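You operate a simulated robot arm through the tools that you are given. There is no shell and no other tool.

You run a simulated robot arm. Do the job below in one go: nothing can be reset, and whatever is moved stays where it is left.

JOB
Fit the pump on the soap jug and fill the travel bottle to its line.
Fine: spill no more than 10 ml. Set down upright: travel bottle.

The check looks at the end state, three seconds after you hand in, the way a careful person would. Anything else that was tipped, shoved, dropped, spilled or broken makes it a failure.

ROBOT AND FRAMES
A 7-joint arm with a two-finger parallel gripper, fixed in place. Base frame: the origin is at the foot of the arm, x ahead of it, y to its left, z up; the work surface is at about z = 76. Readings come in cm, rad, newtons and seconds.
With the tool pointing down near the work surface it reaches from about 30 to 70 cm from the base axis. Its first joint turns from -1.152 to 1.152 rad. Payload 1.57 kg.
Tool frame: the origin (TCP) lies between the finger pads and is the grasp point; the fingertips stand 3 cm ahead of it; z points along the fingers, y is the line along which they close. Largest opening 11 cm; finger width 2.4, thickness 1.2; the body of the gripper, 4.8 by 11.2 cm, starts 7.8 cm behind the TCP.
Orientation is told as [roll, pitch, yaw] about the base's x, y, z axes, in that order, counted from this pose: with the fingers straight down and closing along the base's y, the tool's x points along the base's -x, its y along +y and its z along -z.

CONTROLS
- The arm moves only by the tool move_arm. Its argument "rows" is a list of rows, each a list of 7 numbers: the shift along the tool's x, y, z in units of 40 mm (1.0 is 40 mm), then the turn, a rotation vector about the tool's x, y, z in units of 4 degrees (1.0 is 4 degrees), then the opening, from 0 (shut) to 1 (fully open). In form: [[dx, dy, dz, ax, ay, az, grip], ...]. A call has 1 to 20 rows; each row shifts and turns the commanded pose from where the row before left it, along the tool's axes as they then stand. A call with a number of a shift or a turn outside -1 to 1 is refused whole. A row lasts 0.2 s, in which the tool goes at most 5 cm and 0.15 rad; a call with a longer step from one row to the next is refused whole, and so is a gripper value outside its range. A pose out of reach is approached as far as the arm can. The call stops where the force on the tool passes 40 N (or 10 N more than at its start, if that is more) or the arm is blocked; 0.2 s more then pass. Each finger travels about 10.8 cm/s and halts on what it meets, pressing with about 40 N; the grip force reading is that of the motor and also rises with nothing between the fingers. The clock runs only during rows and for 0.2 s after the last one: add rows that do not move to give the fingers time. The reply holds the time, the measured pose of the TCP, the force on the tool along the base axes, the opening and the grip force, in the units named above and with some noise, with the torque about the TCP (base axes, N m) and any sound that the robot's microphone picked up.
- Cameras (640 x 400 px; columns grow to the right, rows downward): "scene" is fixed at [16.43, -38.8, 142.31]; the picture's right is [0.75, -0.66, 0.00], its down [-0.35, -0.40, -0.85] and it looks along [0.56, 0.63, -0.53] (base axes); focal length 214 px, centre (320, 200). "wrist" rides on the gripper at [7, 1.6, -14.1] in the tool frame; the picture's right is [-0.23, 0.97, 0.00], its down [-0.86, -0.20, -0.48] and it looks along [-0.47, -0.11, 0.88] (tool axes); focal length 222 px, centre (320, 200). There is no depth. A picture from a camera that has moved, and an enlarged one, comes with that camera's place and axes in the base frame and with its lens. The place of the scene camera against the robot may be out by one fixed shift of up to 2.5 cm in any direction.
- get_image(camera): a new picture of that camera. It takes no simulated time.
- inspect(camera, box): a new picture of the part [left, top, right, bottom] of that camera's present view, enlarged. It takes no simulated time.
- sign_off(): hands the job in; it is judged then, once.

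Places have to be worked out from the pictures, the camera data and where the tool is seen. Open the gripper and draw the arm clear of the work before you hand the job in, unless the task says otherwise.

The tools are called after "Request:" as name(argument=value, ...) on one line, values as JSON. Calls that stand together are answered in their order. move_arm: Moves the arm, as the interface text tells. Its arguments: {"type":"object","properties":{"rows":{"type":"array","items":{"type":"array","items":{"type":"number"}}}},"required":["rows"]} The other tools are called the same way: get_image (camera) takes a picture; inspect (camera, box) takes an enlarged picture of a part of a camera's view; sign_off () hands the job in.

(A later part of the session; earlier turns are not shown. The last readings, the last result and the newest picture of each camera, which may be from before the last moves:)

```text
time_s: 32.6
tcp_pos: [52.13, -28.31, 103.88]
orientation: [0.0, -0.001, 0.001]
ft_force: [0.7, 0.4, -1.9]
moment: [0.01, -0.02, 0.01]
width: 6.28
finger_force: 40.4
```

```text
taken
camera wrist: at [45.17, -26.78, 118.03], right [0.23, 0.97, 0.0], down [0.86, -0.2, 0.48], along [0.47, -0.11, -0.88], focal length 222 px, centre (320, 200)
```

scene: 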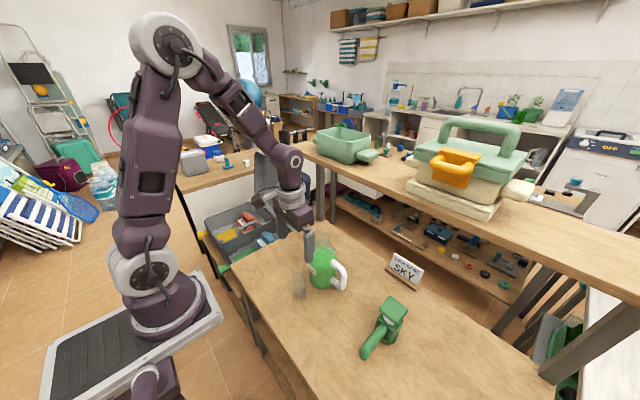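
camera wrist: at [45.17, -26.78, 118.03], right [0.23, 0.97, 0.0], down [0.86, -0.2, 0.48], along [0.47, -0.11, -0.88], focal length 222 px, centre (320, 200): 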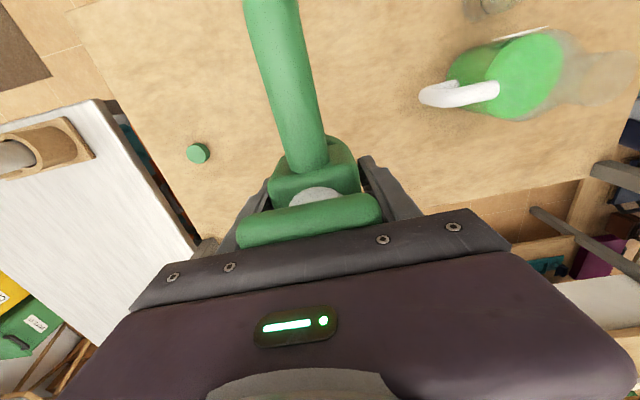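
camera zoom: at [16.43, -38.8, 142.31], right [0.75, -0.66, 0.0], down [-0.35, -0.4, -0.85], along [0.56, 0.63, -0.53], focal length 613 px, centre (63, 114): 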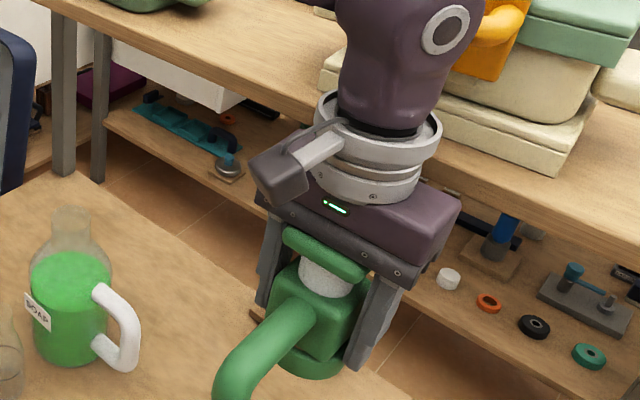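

I zoom on the jug in this wrist view to refine the neck position, and on the spout tip in the scene view.

Request:
inspect(camera="wrist", box=[430, 0, 640, 130])

Request:
inspect(camera="scene", box=[400, 230, 470, 310])

Request:
inspect(camera="scene", box=[280, 220, 360, 310])

```text
3.05 times, centred on (535, 65) of wrist
camera zoom: at [45.17, -26.78, 118.03], right [0.23, 0.97, 0.0], down [0.86, -0.2, 0.48], along [0.47, -0.11, -0.88], focal length 677 px, centre (-335, 611)
```

zoom: 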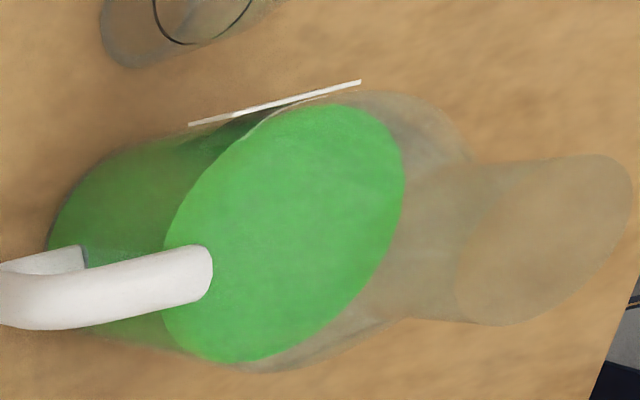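

```text
5.00 times, centred on (435, 270) of scene
camera zoom: at [16.43, -38.8, 142.31], right [0.75, -0.66, 0.0], down [-0.35, -0.4, -0.85], along [0.56, 0.63, -0.53], focal length 1072 px, centre (-255, -150)
```

zoom: 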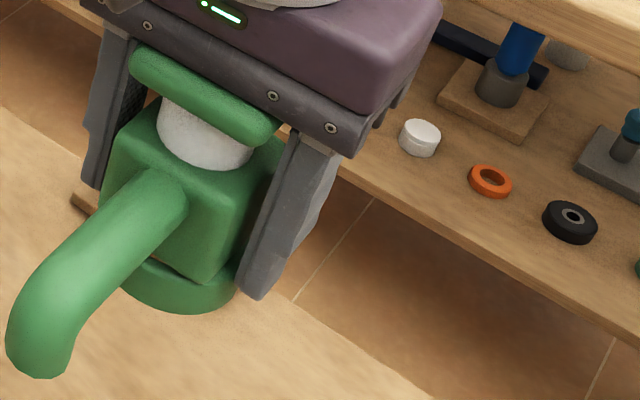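

```text
4.44 times, centred on (320, 265) of scene
camera zoom: at [16.43, -38.8, 142.31], right [0.75, -0.66, 0.0], down [-0.35, -0.4, -0.85], along [0.56, 0.63, -0.53], focal length 953 px, centre (320, -89)
```

zoom: 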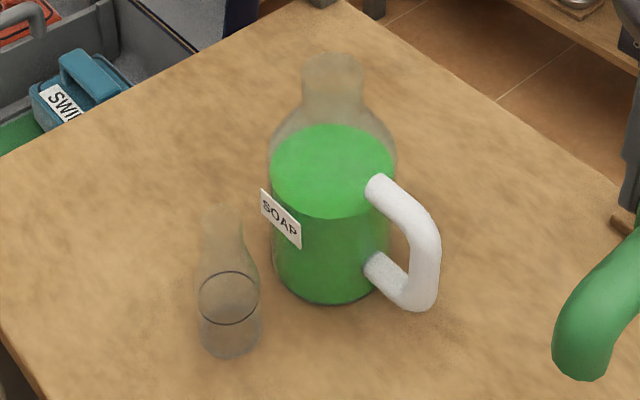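

The neck rim centre reads (51.0,-2.1) at z≈95.6, and the spout outlet is about 10.4 cm ahead of the pump axis, matching the bottle at (40.9,-2.1). I carry the pump over the neck with the collar bottom at z≈99.

Request:
move_arm(rows=[[0.034, 0.817, 0, 0, 0, 0, 0.4], [0.034, 0.817, 0, 0, 0, 0, 0.4], [0.034, 0.817, 0, 0, 0, 0, 0.4], [0.034, 0.817, 0, 0, 0, 0, 0.4], [0.034, 0.817, 0, 0, 0, 0, 0.4], [0.034, 0.817, 0, 0, 0, 0, 0.4], [0.034, 0.817, 0, 0, 0, 0, 0.4], [0.034, 0.817, 0, 0, 0, 0, 0.4], [0, 0, 0, 0, 0, 0, 0.4], [0, 0, 0, 0, 0, 0, 0.4]])

Request:
inspect(camera="scene", box=[260, 170, 370, 300])

Request:
get_image(camera="wrist")

```text
time_s: 34.8
tcp_pos: [51.16, -1.96, 103.84]
orientation: [-0.001, 0.001, 0.001]
ft_force: [-1.0, 0.4, -3.2]
moment: [-0.02, -0.04, 0.02]
width: 6.27
finger_force: 40.1
```

```text
3.08 times, centred on (315, 235) of scene
camera zoom: at [16.43, -38.8, 142.31], right [0.75, -0.66, 0.0], down [-0.35, -0.4, -0.85], along [0.56, 0.63, -0.53], focal length 660 px, centre (335, 92)
```

zoom: 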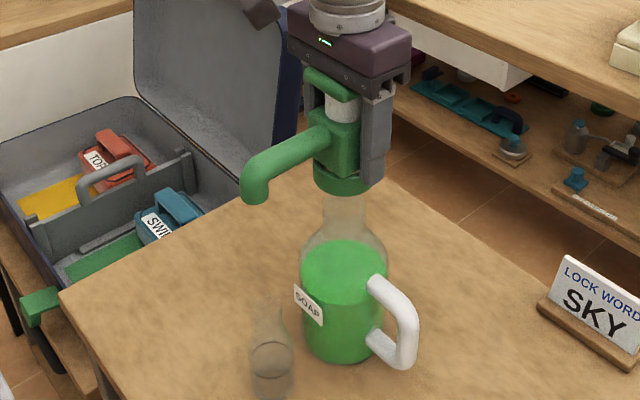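

```text
taken
camera wrist: at [44.18, -0.4, 117.96], right [0.23, 0.97, 0.0], down [0.86, -0.2, 0.48], along [0.47, -0.11, -0.88], focal length 222 px, centre (320, 200)
```

wrist: 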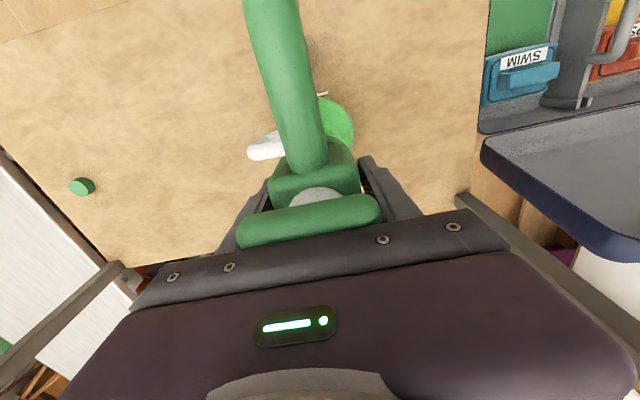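

Collar and neck line up in the scene view; the outlet may sit slightly beyond the bottle mouth. I zoom for a finer check before lowering.

Request:
inspect(camera="scene", box=[285, 205, 345, 255])

Request:
inspect(camera="scene", box=[285, 255, 335, 305])

```text
8.00 times, centred on (315, 230) of scene
camera zoom: at [16.43, -38.8, 142.31], right [0.75, -0.66, 0.0], down [-0.35, -0.4, -0.85], along [0.56, 0.63, -0.53], focal length 1716 px, centre (360, -40)
```

zoom: 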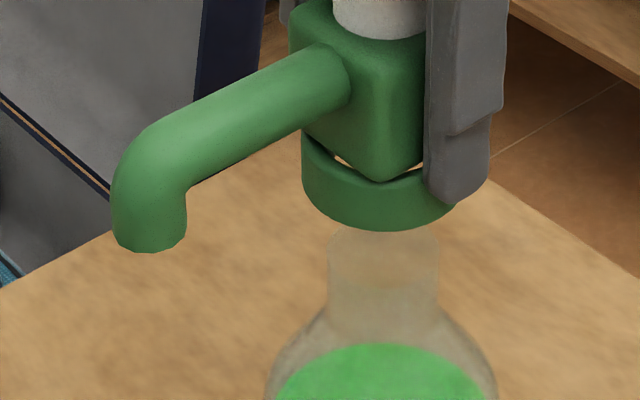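

```text
8.00 times, centred on (310, 280) of scene
camera zoom: at [16.43, -38.8, 142.31], right [0.75, -0.66, 0.0], down [-0.35, -0.4, -0.85], along [0.56, 0.63, -0.53], focal length 1716 px, centre (400, -440)
```

zoom: 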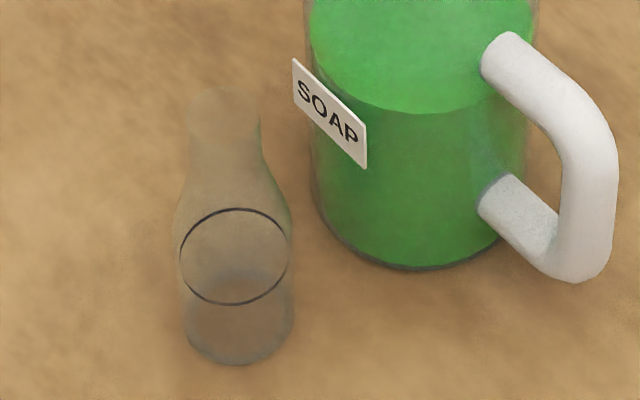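

Lateral alignment in the scene view is within about 2 mm. I check the fore-aft alignment with an enlarged wrist view of the jug beneath the pump.

Request:
inspect(camera="wrist", box=[240, 70, 400, 200])

Request:
inspect(camera="wrist", box=[240, 0, 360, 80])

```text
3.08 times, centred on (320, 135) of wrist
camera zoom: at [44.18, -0.4, 117.96], right [0.23, 0.97, 0.0], down [0.86, -0.2, 0.48], along [0.47, -0.11, -0.88], focal length 684 px, centre (320, 400)
```

zoom: 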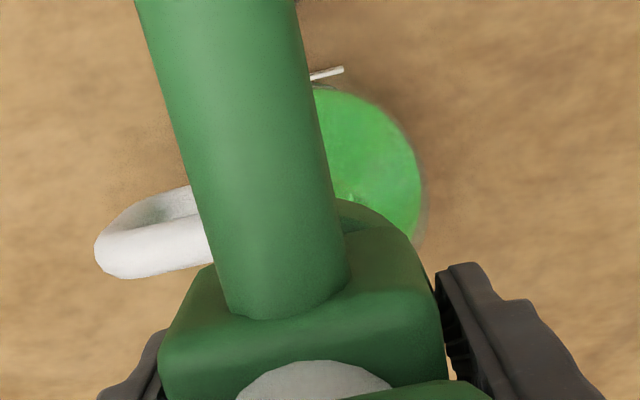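

```text
5.00 times, centred on (300, 40) of wrist
camera zoom: at [44.18, -0.4, 117.96], right [0.23, 0.97, 0.0], down [0.86, -0.2, 0.48], along [0.47, -0.11, -0.88], focal length 1111 px, centre (420, 1000)
```

zoom: 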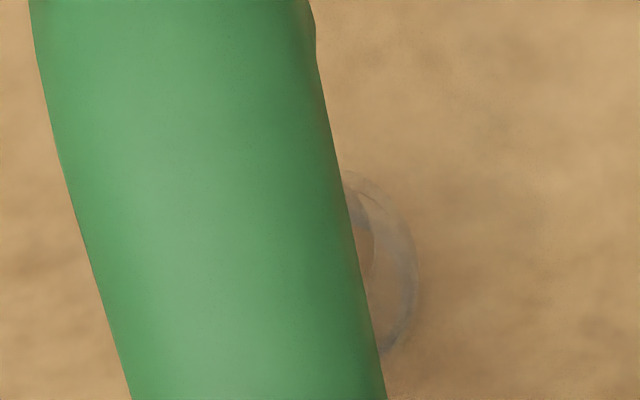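

Everything agrees to a few mm; the neck sits about 2 mm further +x than the collar, so I correct by that and lower slowly toward the rim.

Request:
move_arm(rows=[[-0.05, 0, 0.2, 0, 0, 0, 0.4], [0, 0, 0.2, 0, 0, 0, 0.4], [0, 0, 0.2, 0, 0, 0, 0.4], [0, 0, 0, 0, 0, 0, 0.4]])

Request:
inspect(camera="scene", box=[285, 205, 345, 255])

```text
time_s: 35.8
tcp_pos: [51.33, -2.1, 101.51]
orientation: [0.0, 0.0, 0.001]
ft_force: [-0.3, 0.7, -1.5]
moment: [0.0, -0.04, -0.02]
width: 6.25
finger_force: 39.8
```

```text
8.00 times, centred on (315, 230) of scene
camera zoom: at [16.43, -38.8, 142.31], right [0.75, -0.66, 0.0], down [-0.35, -0.4, -0.85], along [0.56, 0.63, -0.53], focal length 1716 px, centre (360, -40)
```

zoom: 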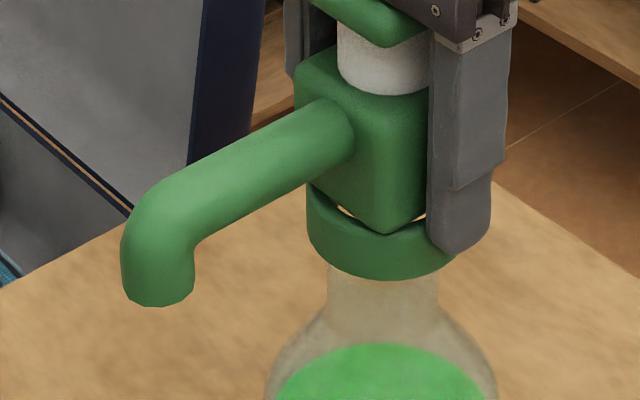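

The collar is centred over the neck (col 382 versus 384) just above the rim. I lower in small steps and watch the force.

Request:
move_arm(rows=[[0, 0, 0.075, 0, 0, 0, 0.4], [0, 0, 0.075, 0, 0, 0, 0.4], [0, 0, 0.075, 0, 0, 0, 0.4], [0, 0, 0.075, 0, 0, 0, 0.4], [0, 0, 0, 0, 0, 0, 0.4]])

Request:
inspect(camera="scene", box=[285, 205, 345, 255])

```text
time_s: 37.0
tcp_pos: [51.27, -2.08, 100.34]
orientation: [0.0, -0.002, 0.0]
ft_force: [-2.2, 1.5, 17.1]
moment: [0.06, 0.5, -0.02]
width: 6.29
finger_force: 40.1
```

```text
8.00 times, centred on (315, 230) of scene
camera zoom: at [16.4, -38.8, 142.32], right [0.75, -0.66, 0.0], down [-0.35, -0.4, -0.85], along [0.56, 0.63, -0.53], focal length 1716 px, centre (360, -40)
```

zoom: 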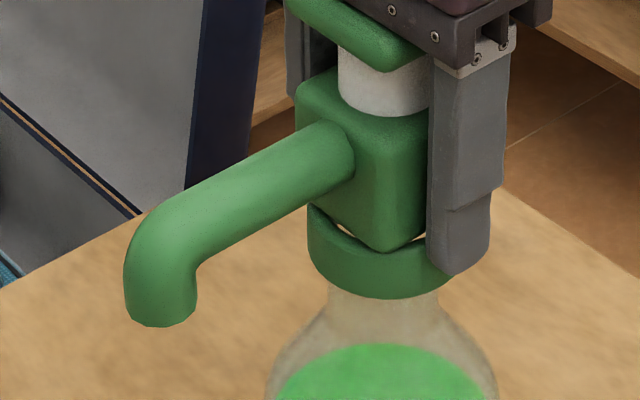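

Contact came at the rim height with a moment saying the touch is on the -x side of the neck, so the collar must go slightly toward -x. I lift 6 mm, shift 3 mm toward -x, and lower again.

Request:
move_arm(rows=[[0, 0, -0.15, 0, 0, 0, 0.4], [0.075, 0, 0, 0, 0, 0, 0.4], [0, 0, 0, 0, 0, 0, 0.4], [0, 0, 0.075, 0, 0, 0, 0.4], [0, 0, 0.05, 0, 0, 0, 0.4], [0, 0, 0.025, 0, 0, 0, 0.4], [0, 0, 0.025, 0, 0, 0, 0.4], [0, 0, 0, 0, 0, 0, 0.4]])

Request:
inspect(camera="scene", box=[285, 205, 345, 255])

```text
time_s: 38.8
tcp_pos: [51.07, -1.97, 100.13]
orientation: [-0.001, 0.002, 0.0]
ft_force: [0.0, 0.4, -1.1]
moment: [-0.02, -0.05, 0.0]
width: 6.27
finger_force: 40.0
```

```text
8.00 times, centred on (315, 230) of scene
camera zoom: at [16.43, -38.8, 142.31], right [0.75, -0.66, 0.0], down [-0.35, -0.4, -0.85], along [0.56, 0.63, -0.53], focal length 1716 px, centre (360, -40)
```

zoom: 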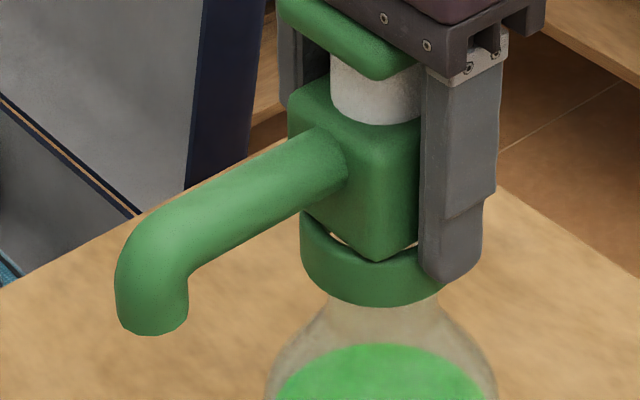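

Now there is no contact although it is lower than before, so the collar is passing over the rim. I keep lowering in 2 mm steps.

Request:
move_arm(rows=[[0, 0, 0.05, 0, 0, 0, 0.4], [0, 0, 0.05, 0, 0, 0, 0.4], [0, 0, 0.05, 0, 0, 0, 0.4], [0, 0, 0.05, 0, 0, 0, 0.4], [0, 0, 0, 0, 0, 0, 0.4]])

Request:
inspect(camera="scene", box=[285, 205, 345, 255])

```text
time_s: 40.0
tcp_pos: [50.99, -2.12, 99.49]
orientation: [0.0, 0.001, 0.0]
ft_force: [0.1, 0.1, -1.6]
moment: [0.0, -0.04, -0.03]
width: 6.25
finger_force: 40.4
```

```text
8.00 times, centred on (315, 230) of scene
camera zoom: at [16.43, -38.8, 142.31], right [0.75, -0.66, 0.0], down [-0.35, -0.4, -0.85], along [0.56, 0.63, -0.53], focal length 1716 px, centre (360, -40)
```

zoom: 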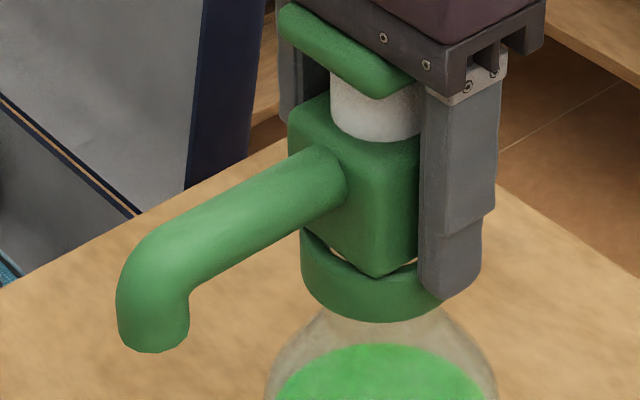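

Still free; the collar is sliding down around the neck. I continue lowering.

Request:
move_arm(rows=[[0, 0, 0.05, 0, 0, 0, 0.4], [0, 0, 0.05, 0, 0, 0, 0.4], [0, 0, 0.05, 0, 0, 0, 0.4], [0, 0, 0.05, 0, 0, 0, 0.4], [0, 0, 0.05, 0, 0, 0, 0.4], [0, 0, 0.05, 0, 0, 0, 0.4], [0, 0, 0, 0, 0, 0, 0.4]])

Request:
inspect(camera="scene", box=[285, 205, 345, 255])

```text
time_s: 41.6
tcp_pos: [50.94, -2.07, 98.12]
orientation: [0.0, 0.0, -0.001]
ft_force: [2.4, 0.8, -1.0]
moment: [0.02, -0.15, 0.01]
width: 6.26
finger_force: 39.8
```

```text
8.00 times, centred on (315, 230) of scene
camera zoom: at [16.44, -38.8, 142.31], right [0.75, -0.66, 0.0], down [-0.35, -0.4, -0.85], along [0.56, 0.63, -0.53], focal length 1716 px, centre (360, -40)
```

zoom: 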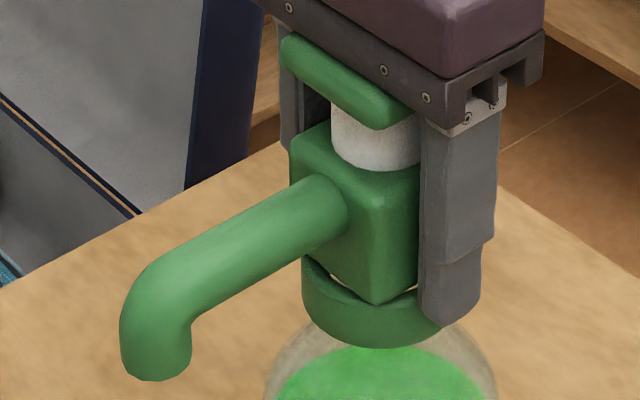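

The collar is now about 2 cm down the neck with only a light sideways touch (Fx +2.4 N), so I ease 0.6 mm toward +x and keep going down.

Request:
move_arm(rows=[[-0.015, 0, 0.03, 0, 0, 0, 0.4], [0, 0, 0.03, 0, 0, 0, 0.4], [0, 0, 0.03, 0, 0, 0, 0.4], [0, 0, 0.03, 0, 0, 0, 0.4], [0, 0, 0, 0, 0, 0, 0.4]])

Request:
inspect(camera="scene", box=[275, 195, 345, 305])

```text
time_s: 42.8
tcp_pos: [51.04, -2.13, 97.68]
orientation: [0.001, -0.003, 0.0]
ft_force: [1.6, 4.9, 16.3]
moment: [0.12, -0.03, 0.02]
width: 6.27
finger_force: 40.2
```

```text
3.64 times, centred on (310, 250) of scene
camera zoom: at [16.41, -38.78, 142.32], right [0.75, -0.66, 0.0], down [-0.35, -0.4, -0.85], along [0.56, 0.63, -0.53], focal length 780 px, centre (356, 18)
```

zoom: 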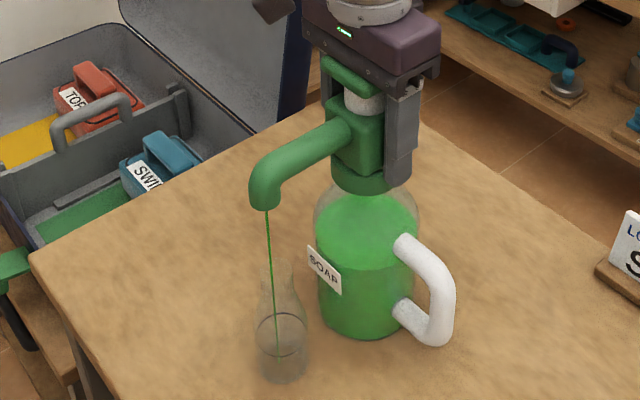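

The collar is seated (16 N up) and a thin green stream appears from the spout into the bottle. I look closer without letting time pass.

Request:
inspect(camera="scene", box=[285, 240, 335, 305])

Request:
inspect(camera="scene", box=[285, 195, 345, 255])

Request:
get_image(camera="wrist")

```text
6.15 times, centred on (310, 272) of scene
camera zoom: at [16.41, -38.78, 142.32], right [0.75, -0.66, 0.0], down [-0.35, -0.4, -0.85], along [0.56, 0.63, -0.53], focal length 1320 px, centre (382, -246)
```

zoom: 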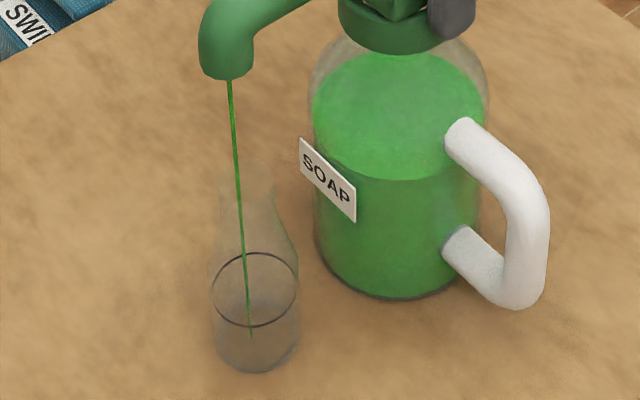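

```text
6.67 times, centred on (315, 225) of scene
camera zoom: at [16.41, -38.78, 142.32], right [0.75, -0.66, 0.0], down [-0.35, -0.4, -0.85], along [0.56, 0.63, -0.53], focal length 1430 px, centre (353, 33)
```

zoom: 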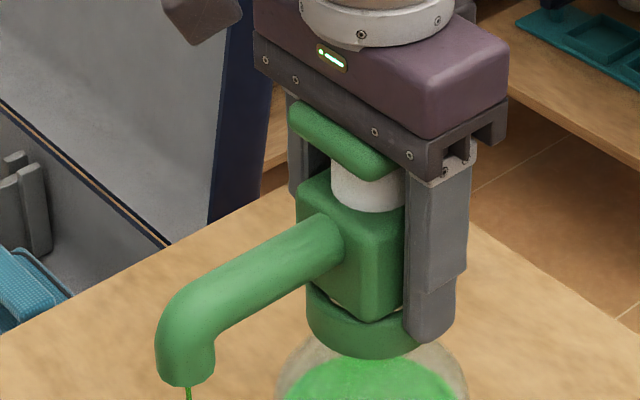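

```text
taken
camera wrist: at [43.99, -0.54, 111.91], right [0.23, 0.97, 0.0], down [0.85, -0.2, 0.48], along [0.47, -0.11, -0.88], focal length 222 px, centre (320, 200)
```

wrist: 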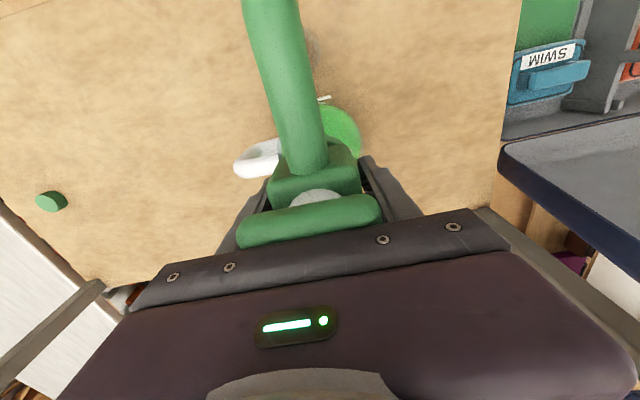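

The stream falls well inside the bottle mouth, so the spout alignment is good; the palm may have lightly touched the pad. I open the fingers now and rise straight up off the pump.

Request:
move_arm(rows=[[0, 0, 0, 0, 0, 0, 0.65], [0, 0, 0, 0, 0, 0, 0.8], [0, 0, -0.1, 0, 0, 0, 0.9]])

Request:
inspect(camera="scene", box=[275, 195, 345, 305])

```text
time_s: 43.6
tcp_pos: [50.79, -2.06, 98.11]
orientation: [0.0, -0.001, -0.001]
ft_force: [0.0, 1.1, -0.4]
moment: [0.0, 0.03, 0.02]
width: 9.89
finger_force: 0.0
```

```text
3.64 times, centred on (310, 250) of scene
camera zoom: at [16.43, -38.8, 142.31], right [0.75, -0.66, 0.0], down [-0.35, -0.4, -0.85], along [0.56, 0.63, -0.53], focal length 780 px, centre (356, 18)
```

zoom: 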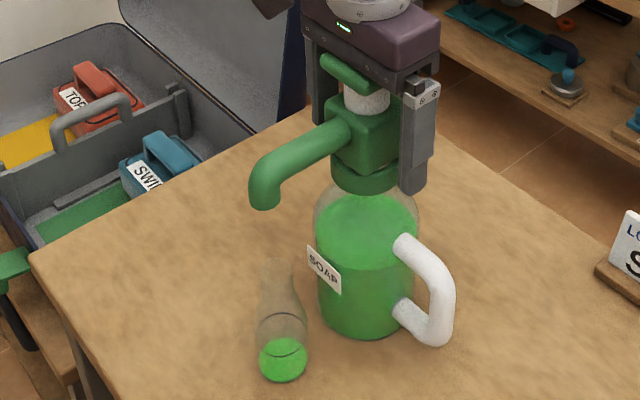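

The stream has stopped and the bottle now holds some soap. I zoom on its level and at the pump seating.

Request:
inspect(camera="scene", box=[290, 260, 330, 305])

Request:
inspect(camera="scene", box=[295, 205, 345, 255])

Request:
get_image(camera="wrist")

```text
8.89 times, centred on (310, 282) of scene
camera zoom: at [16.43, -38.8, 142.31], right [0.75, -0.66, 0.0], down [-0.35, -0.4, -0.85], along [0.56, 0.63, -0.53], focal length 1906 px, centre (409, -533)
```

zoom: 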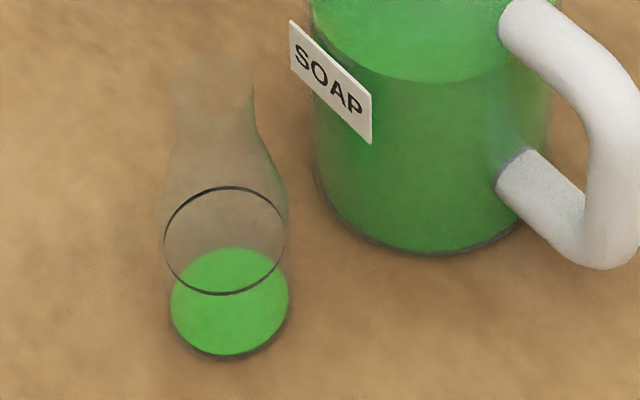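

```text
8.00 times, centred on (320, 230) of scene
camera zoom: at [16.43, -38.8, 142.31], right [0.75, -0.66, 0.0], down [-0.35, -0.4, -0.85], along [0.56, 0.63, -0.53], focal length 1716 px, centre (320, -40)
```

zoom: 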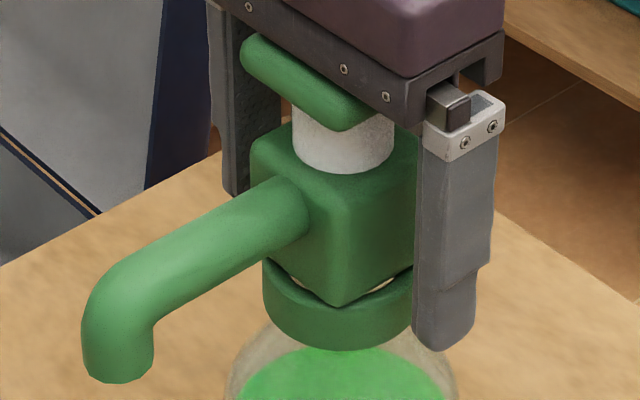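

```text
taken
camera wrist: at [43.95, -0.52, 112.31], right [0.23, 0.97, 0.0], down [0.86, -0.2, 0.48], along [0.47, -0.11, -0.88], focal length 222 px, centre (320, 200)
```

wrist: 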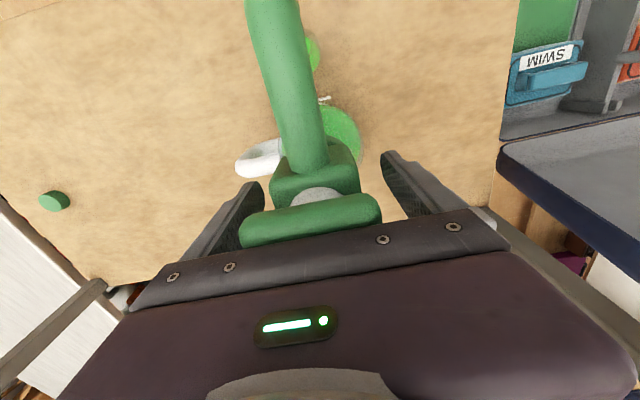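

About 0.5 cm of soap is in the bottle; the line is near 4 cm. I rise clear of the pump, then close the fingers for pressing.

Request:
move_arm(rows=[[0, 0, -0.3, 0, 0, 0, 1], [0, 0, -0.7, 0, 0, 0, 1], [0, 0, -0.9, 0, 0, 0, 1], [0, 0, -0.9, 0, 0, 0, 1], [0, 0, -0.8, 0, 0, 0, 1], [0, 0, 0, 0, 0, 0, 0.5], [0, 0, 0, 0, 0, 0, 0], [0, 0, 0, 0, 0, 0, 0], [0, 0, 0, 0, 0, 0, 0]])

Request:
get_image(camera="wrist")

Request:
inspect(camera="scene", box=[275, 165, 355, 305])

```text
time_s: 45.6
tcp_pos: [50.91, -2.27, 112.31]
orientation: [0.0, -0.001, 0.0]
ft_force: [0.1, -0.7, 0.1]
moment: [0.03, 0.0, -0.01]
width: 0.0
finger_force: 21.5
```

```text
taken
camera wrist: at [43.99, -0.67, 126.44], right [0.23, 0.97, 0.0], down [0.86, -0.2, 0.48], along [0.47, -0.11, -0.88], focal length 222 px, centre (320, 200)
```

wrist: 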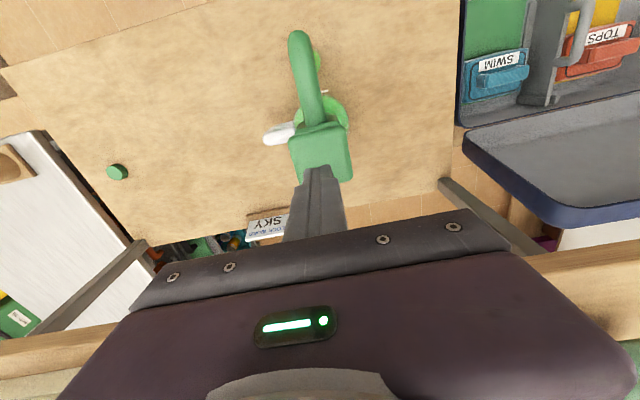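

```text
2.86 times, centred on (315, 235) of scene
camera zoom: at [16.43, -38.8, 142.31], right [0.75, -0.66, 0.0], down [-0.35, -0.4, -0.85], along [0.56, 0.63, -0.53], focal length 613 px, centre (334, 100)
```

zoom: 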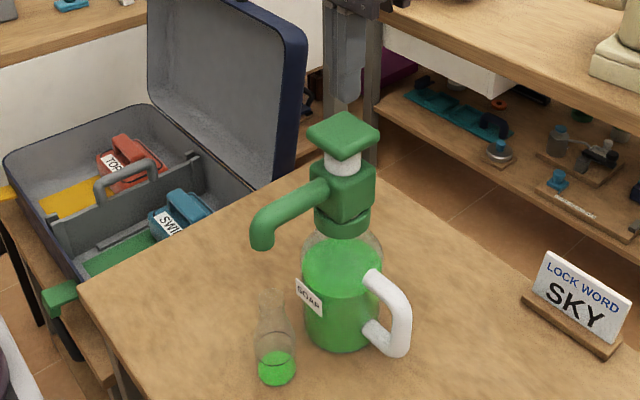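

The pump stands seated on the jug with its pad around (50.6,-2.05). I check the bottle level closely before the first press.

Request:
inspect(camera="scene", box=[290, 260, 330, 305])

Request:
inspect(camera="wrist", box=[260, 10, 380, 200])

Request:
inspect(camera="scene", box=[300, 185, 350, 255])

```text
8.89 times, centred on (310, 282) of scene
camera zoom: at [16.43, -38.8, 142.31], right [0.75, -0.66, 0.0], down [-0.35, -0.4, -0.85], along [0.56, 0.63, -0.53], focal length 1906 px, centre (409, -533)
```

zoom: 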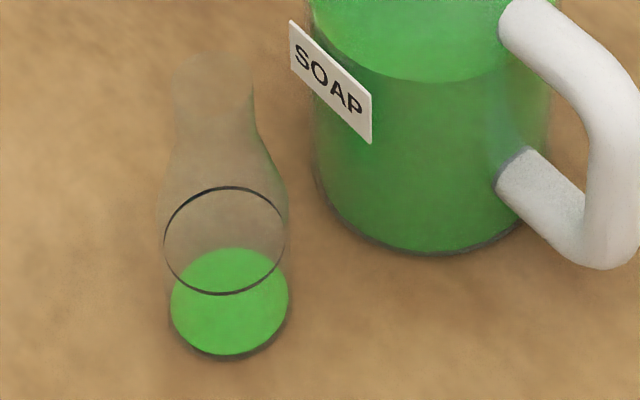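

```text
2.11 times, centred on (320, 105) of wrist
camera zoom: at [43.99, -0.67, 126.44], right [0.23, 0.97, 0.0], down [0.86, -0.2, 0.48], along [0.47, -0.11, -0.88], focal length 468 px, centre (320, 400)
```

zoom: 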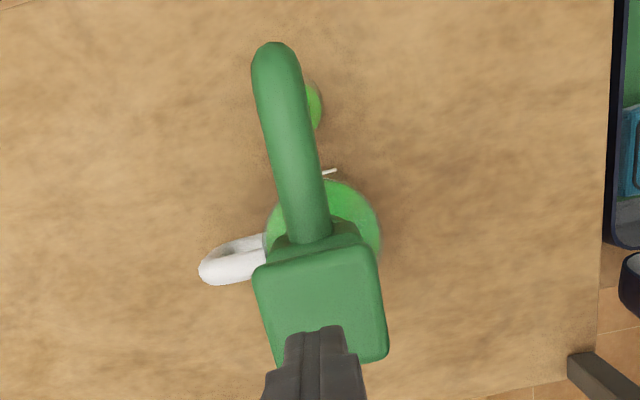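

```text
5.71 times, centred on (325, 220) of scene
camera zoom: at [16.43, -38.8, 142.31], right [0.75, -0.66, 0.0], down [-0.35, -0.4, -0.85], along [0.56, 0.63, -0.53], focal length 1226 px, centre (291, 86)
```

zoom: 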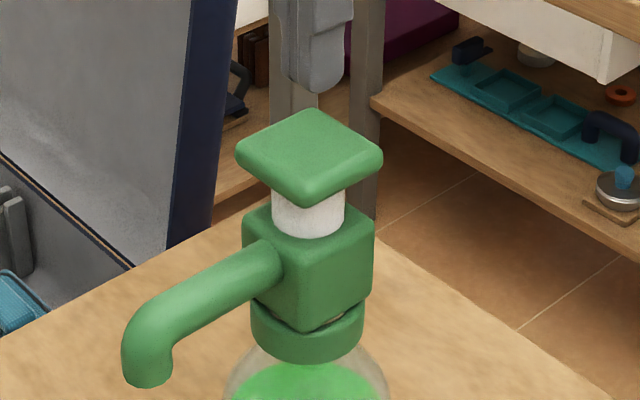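

The level is unchanged and the flow has stopped. With the fingers closed I go to just above the pad centre.

Request:
move_arm(rows=[[0.07, 0.03, 0.5, 0, 0, 0, 0], [0, 0, 0.5, 0, 0, 0, 0], [0, 0, 0, 0, 0, 0, 0]])

Request:
inspect(camera="scene", box=[290, 175, 350, 255])

Request:
inspect(camera="wrist", box=[240, 80, 400, 220])

```text
time_s: 46.4
tcp_pos: [50.75, -2.21, 108.53]
orientation: [0.0, 0.0, -0.001]
ft_force: [-0.2, -0.2, 1.3]
moment: [0.03, -0.04, -0.01]
width: 0.01
finger_force: 21.6
```

```text
5.00 times, centred on (320, 215) of scene
camera zoom: at [16.43, -38.8, 142.31], right [0.75, -0.66, 0.0], down [-0.35, -0.4, -0.85], along [0.56, 0.63, -0.53], focal length 1072 px, centre (320, 125)
```

zoom: 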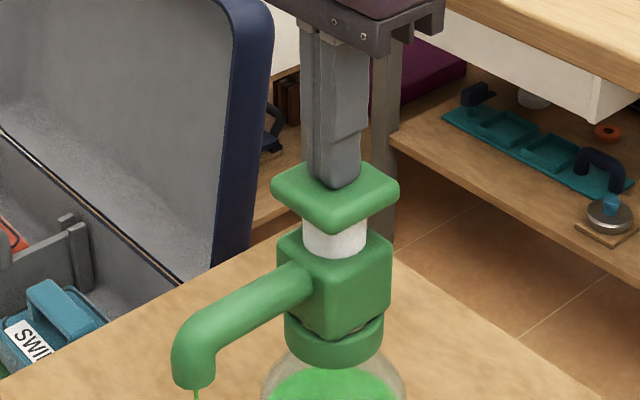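

```text
2.86 times, centred on (320, 150) of wrist
camera zoom: at [43.76, -0.56, 122.67], right [0.23, 0.97, 0.0], down [0.86, -0.2, 0.48], along [0.47, -0.11, -0.88], focal length 635 px, centre (320, 343)
```

zoom: 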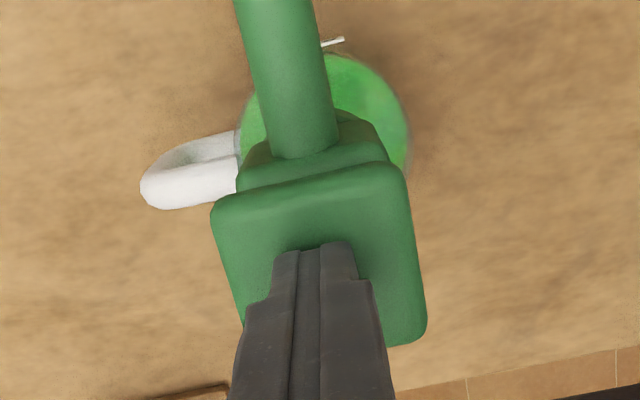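

The fingertips have just met the pad (1.3 N) and a stream has started already. I press a further 4 mm slowly and watch the stream and the level.

Request:
move_arm(rows=[[0, 0, 0.05, 0, 0, 0, 0], [0, 0, 0.05, 0, 0, 0, 0]])

Request:
inspect(camera="scene", box=[280, 185, 350, 305])

Request:
inspect(camera="scene", box=[290, 260, 330, 305])

```text
time_s: 47.0
tcp_pos: [50.76, -1.94, 108.06]
orientation: [0.0, 0.001, 0.001]
ft_force: [-0.4, -0.9, 2.5]
moment: [-0.06, 0.02, -0.02]
width: 0.0
finger_force: 21.4
```

```text
3.33 times, centred on (315, 245) of scene
camera zoom: at [16.42, -38.8, 142.31], right [0.75, -0.66, 0.0], down [-0.35, -0.4, -0.85], along [0.56, 0.63, -0.53], focal length 715 px, centre (337, 50)
```

zoom: 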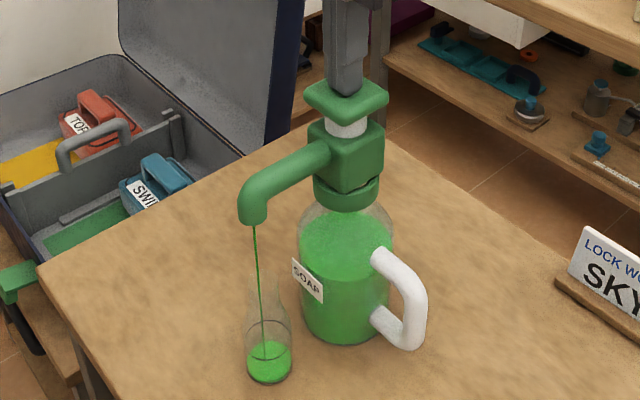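

```text
8.89 times, centred on (310, 282) of scene
camera zoom: at [16.42, -38.8, 142.31], right [0.75, -0.66, 0.0], down [-0.35, -0.4, -0.85], along [0.56, 0.63, -0.53], focal length 1906 px, centre (409, -533)
```

zoom: 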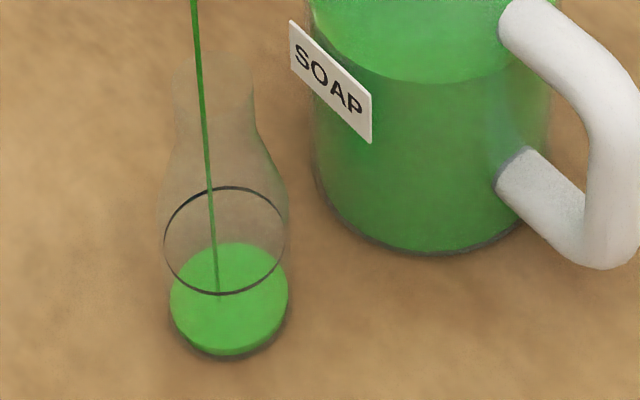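

The stream falls inside the mouth, about 0.5 cm off centre, and the level is rising slightly. I keep pressing down slowly through the stroke.

Request:
move_arm(rows=[[0, 0, 0.05, 0, 0, 0, 0], [0, 0, 0.05, 0, 0, 0, 0], [0, 0, 0.05, 0, 0, 0, 0], [0, 0, 0.05, 0, 0, 0, 0]])

Request:
inspect(camera="scene", box=[280, 185, 350, 305])

Request:
inspect(camera="scene", box=[290, 260, 330, 305])

```text
time_s: 48.0
tcp_pos: [50.74, -1.95, 107.13]
orientation: [0.001, 0.0, -0.002]
ft_force: [-0.8, -1.8, 3.4]
moment: [-0.06, 0.02, 0.0]
width: 0.01
finger_force: 21.7
```

```text
3.33 times, centred on (315, 245) of scene
camera zoom: at [16.42, -38.8, 142.31], right [0.75, -0.66, 0.0], down [-0.35, -0.4, -0.85], along [0.56, 0.63, -0.53], focal length 715 px, centre (337, 50)
```

zoom: 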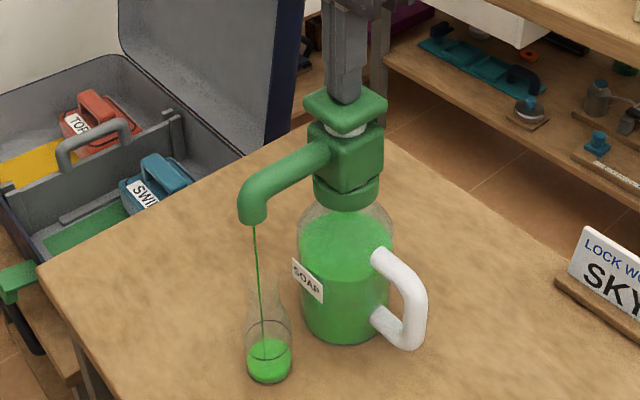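

```text
8.89 times, centred on (310, 282) of scene
camera zoom: at [16.42, -38.8, 142.31], right [0.75, -0.66, 0.0], down [-0.35, -0.4, -0.85], along [0.56, 0.63, -0.53], focal length 1906 px, centre (409, -533)
```

zoom: 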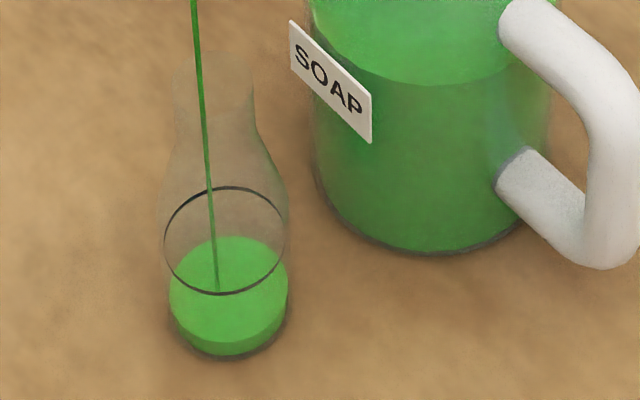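

Level continues to rise with the press, and force is low. I finish the stroke carefully.

Request:
move_arm(rows=[[0, 0, 0.05, 0, 0, 0, 0], [0, 0, 0.05, 0, 0, 0, 0], [0, 0, 0.05, 0, 0, 0, 0], [0, 0, 0.05, 0, 0, 0, 0]])

Request:
inspect(camera="scene", box=[280, 185, 350, 305])

Request:
inspect(camera="scene", box=[290, 260, 330, 305])

```text
time_s: 49.0
tcp_pos: [50.66, -1.96, 106.54]
orientation: [-0.001, 0.0, 0.0]
ft_force: [2.3, -1.2, 3.8]
moment: [-0.04, -0.07, -0.02]
width: 0.0
finger_force: 20.8
```

```text
3.33 times, centred on (315, 245) of scene
camera zoom: at [16.43, -38.8, 142.31], right [0.75, -0.66, 0.0], down [-0.35, -0.4, -0.85], along [0.56, 0.63, -0.53], focal length 715 px, centre (337, 50)
```

zoom: 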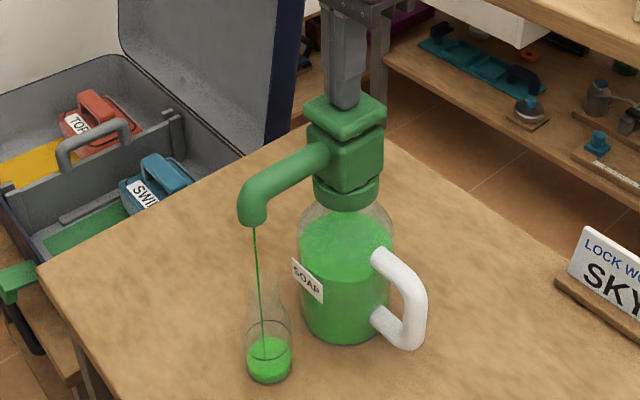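

```text
8.89 times, centred on (310, 282) of scene
camera zoom: at [16.43, -38.8, 142.31], right [0.75, -0.66, 0.0], down [-0.35, -0.4, -0.85], along [0.56, 0.63, -0.53], focal length 1906 px, centre (409, -533)
```

zoom: 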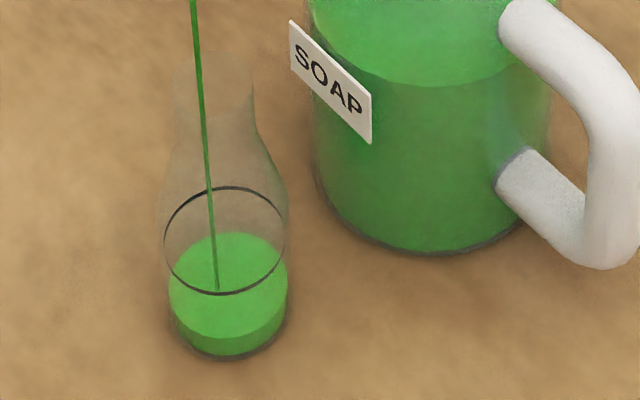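

The pad is nearly at the bottom of its stroke. I hold still briefly to see whether the flow stops by itself.

Request:
move_arm(rows=[[0, 0, 0, 0, 0, 0, 0], [0, 0, 0, 0, 0, 0, 0], [0, 0, 0, 0, 0, 0, 0]])

Request:
inspect(camera="scene", box=[290, 225, 335, 305])

Request:
inspect(camera="scene", box=[290, 260, 330, 305])

Request:
inspect(camera="scene", box=[305, 190, 345, 245])

```text
time_s: 49.8
tcp_pos: [50.73, -1.98, 106.56]
orientation: [0.0, 0.0, 0.0]
ft_force: [0.6, -1.1, 2.9]
moment: [-0.02, -0.07, 0.01]
width: 0.01
finger_force: 21.0
```

```text
5.00 times, centred on (312, 265) of scene
camera zoom: at [16.43, -38.8, 142.31], right [0.75, -0.66, 0.0], down [-0.35, -0.4, -0.85], along [0.56, 0.63, -0.53], focal length 1072 px, centre (358, -125)
```

zoom: 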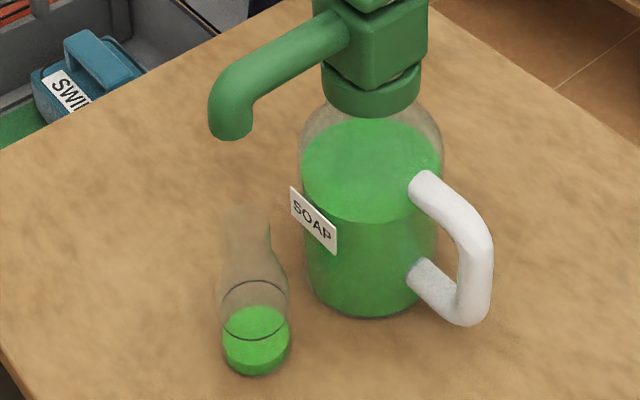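

```text
8.89 times, centred on (310, 282) of scene
camera zoom: at [16.43, -38.8, 142.31], right [0.75, -0.66, 0.0], down [-0.35, -0.4, -0.85], along [0.56, 0.63, -0.53], focal length 1906 px, centre (409, -533)
```

zoom: 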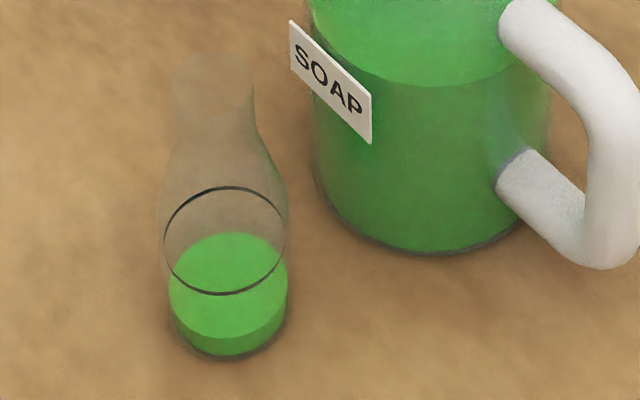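

```text
7.27 times, centred on (325, 218) of scene
camera zoom: at [16.43, -38.8, 142.31], right [0.75, -0.66, 0.0], down [-0.35, -0.4, -0.85], along [0.56, 0.63, -0.53], focal length 1560 px, centre (284, 73)
```

zoom: 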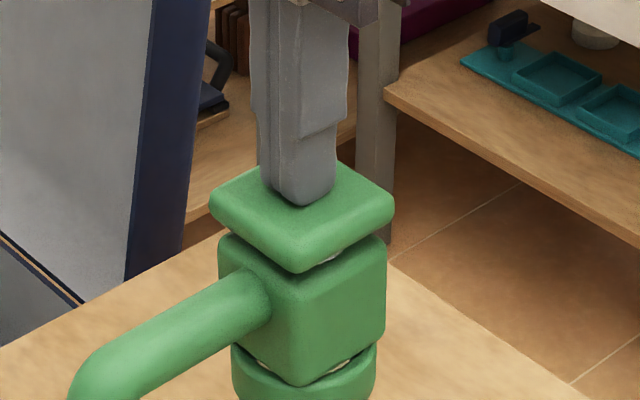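

Flow stops when the pad stops, so dispensing follows the downward travel (about 17 px of level per 2.1 cm stroke, with about 42 px left to the line). I let the pad return and then make a second stroke.

Request:
move_arm(rows=[[0, 0, -0.2, 0, 0, 0, 0], [0, 0, -0.25, 0, 0, 0, 0], [0, 0, -0.15, 0, 0, 0, 0], [0, 0, 0, 0, 0, 0, 0], [0, 0, 0, 0, 0, 0, 0], [0, 0, 0, 0, 0, 0, 0]])

Request:
inspect(camera="scene", box=[280, 185, 350, 305])

Request:
inspect(camera="scene", box=[305, 190, 345, 245])

```text
time_s: 51.2
tcp_pos: [50.77, -1.96, 108.83]
orientation: [0.0, 0.001, 0.0]
ft_force: [-0.9, 0.6, -0.4]
moment: [-0.01, 0.04, 0.01]
width: 0.0
finger_force: 21.1
```

```text
3.33 times, centred on (315, 245) of scene
camera zoom: at [16.43, -38.8, 142.31], right [0.75, -0.66, 0.0], down [-0.35, -0.4, -0.85], along [0.56, 0.63, -0.53], focal length 715 px, centre (337, 50)
```

zoom: 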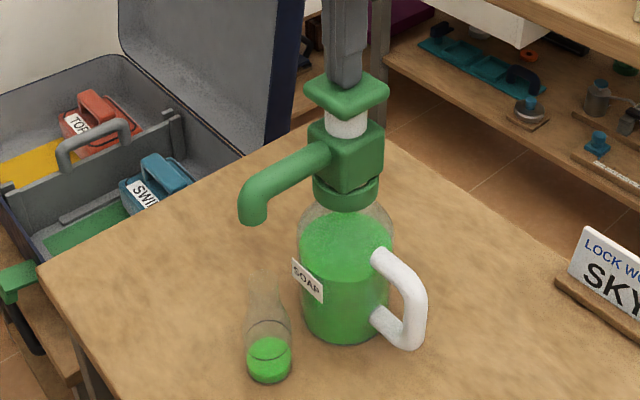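

```text
7.27 times, centred on (325, 218) of scene
camera zoom: at [16.43, -38.8, 142.31], right [0.75, -0.66, 0.0], down [-0.35, -0.4, -0.85], along [0.56, 0.63, -0.53], focal length 1560 px, centre (284, 73)
```

zoom: 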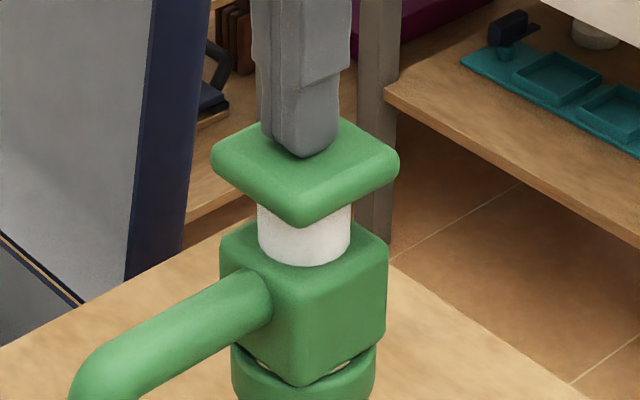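

The pad has returned fully and nothing drips. I make the second slow stroke of about 2.3 cm, at the same gentle speed.

Request:
move_arm(rows=[[0, 0, 0.05, 0, 0, 0, 0], [0, 0, 0.05, 0, 0, 0, 0], [0, 0, 0.05, 0, 0, 0, 0], [0, 0, 0.05, 0, 0, 0, 0], [0, 0, 0.05, 0, 0, 0, 0], [0, 0, 0.05, 0, 0, 0, 0], [0, 0, 0.05, 0, 0, 0, 0], [0, 0, 0.05, 0, 0, 0, 0], [0, 0, 0.05, 0, 0, 0, 0], [0, 0, 0.05, 0, 0, 0, 0], [0, 0, 0.05, 0, 0, 0, 0], [0, 0, 0.025, 0, 0, 0, 0], [0, 0, 0, 0, 0, 0, 0], [0, 0, 0, 0, 0, 0, 0], [0, 0, 0, 0, 0, 0, 0]])

Request:
inspect(camera="scene", box=[280, 185, 350, 305])

Request:
inspect(camera="scene", box=[290, 260, 330, 305])

```text
time_s: 54.4
tcp_pos: [50.69, -2.0, 106.48]
orientation: [0.001, -0.002, 0.0]
ft_force: [1.1, -0.1, 4.4]
moment: [-0.02, -0.11, 0.02]
width: 0.0
finger_force: 21.9
```

```text
3.33 times, centred on (315, 245) of scene
camera zoom: at [16.43, -38.8, 142.31], right [0.75, -0.66, 0.0], down [-0.35, -0.4, -0.85], along [0.56, 0.63, -0.53], focal length 715 px, centre (337, 50)
```

zoom: 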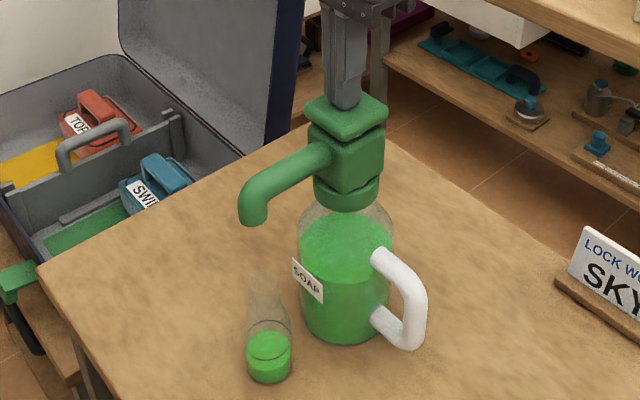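

```text
8.89 times, centred on (310, 282) of scene
camera zoom: at [16.43, -38.8, 142.31], right [0.75, -0.66, 0.0], down [-0.35, -0.4, -0.85], along [0.56, 0.63, -0.53], focal length 1906 px, centre (409, -533)
```

zoom: 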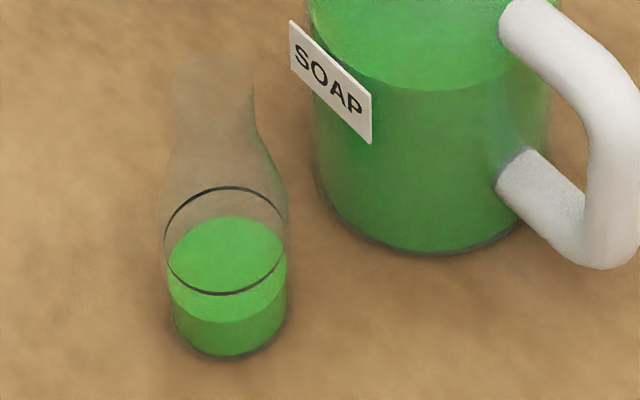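

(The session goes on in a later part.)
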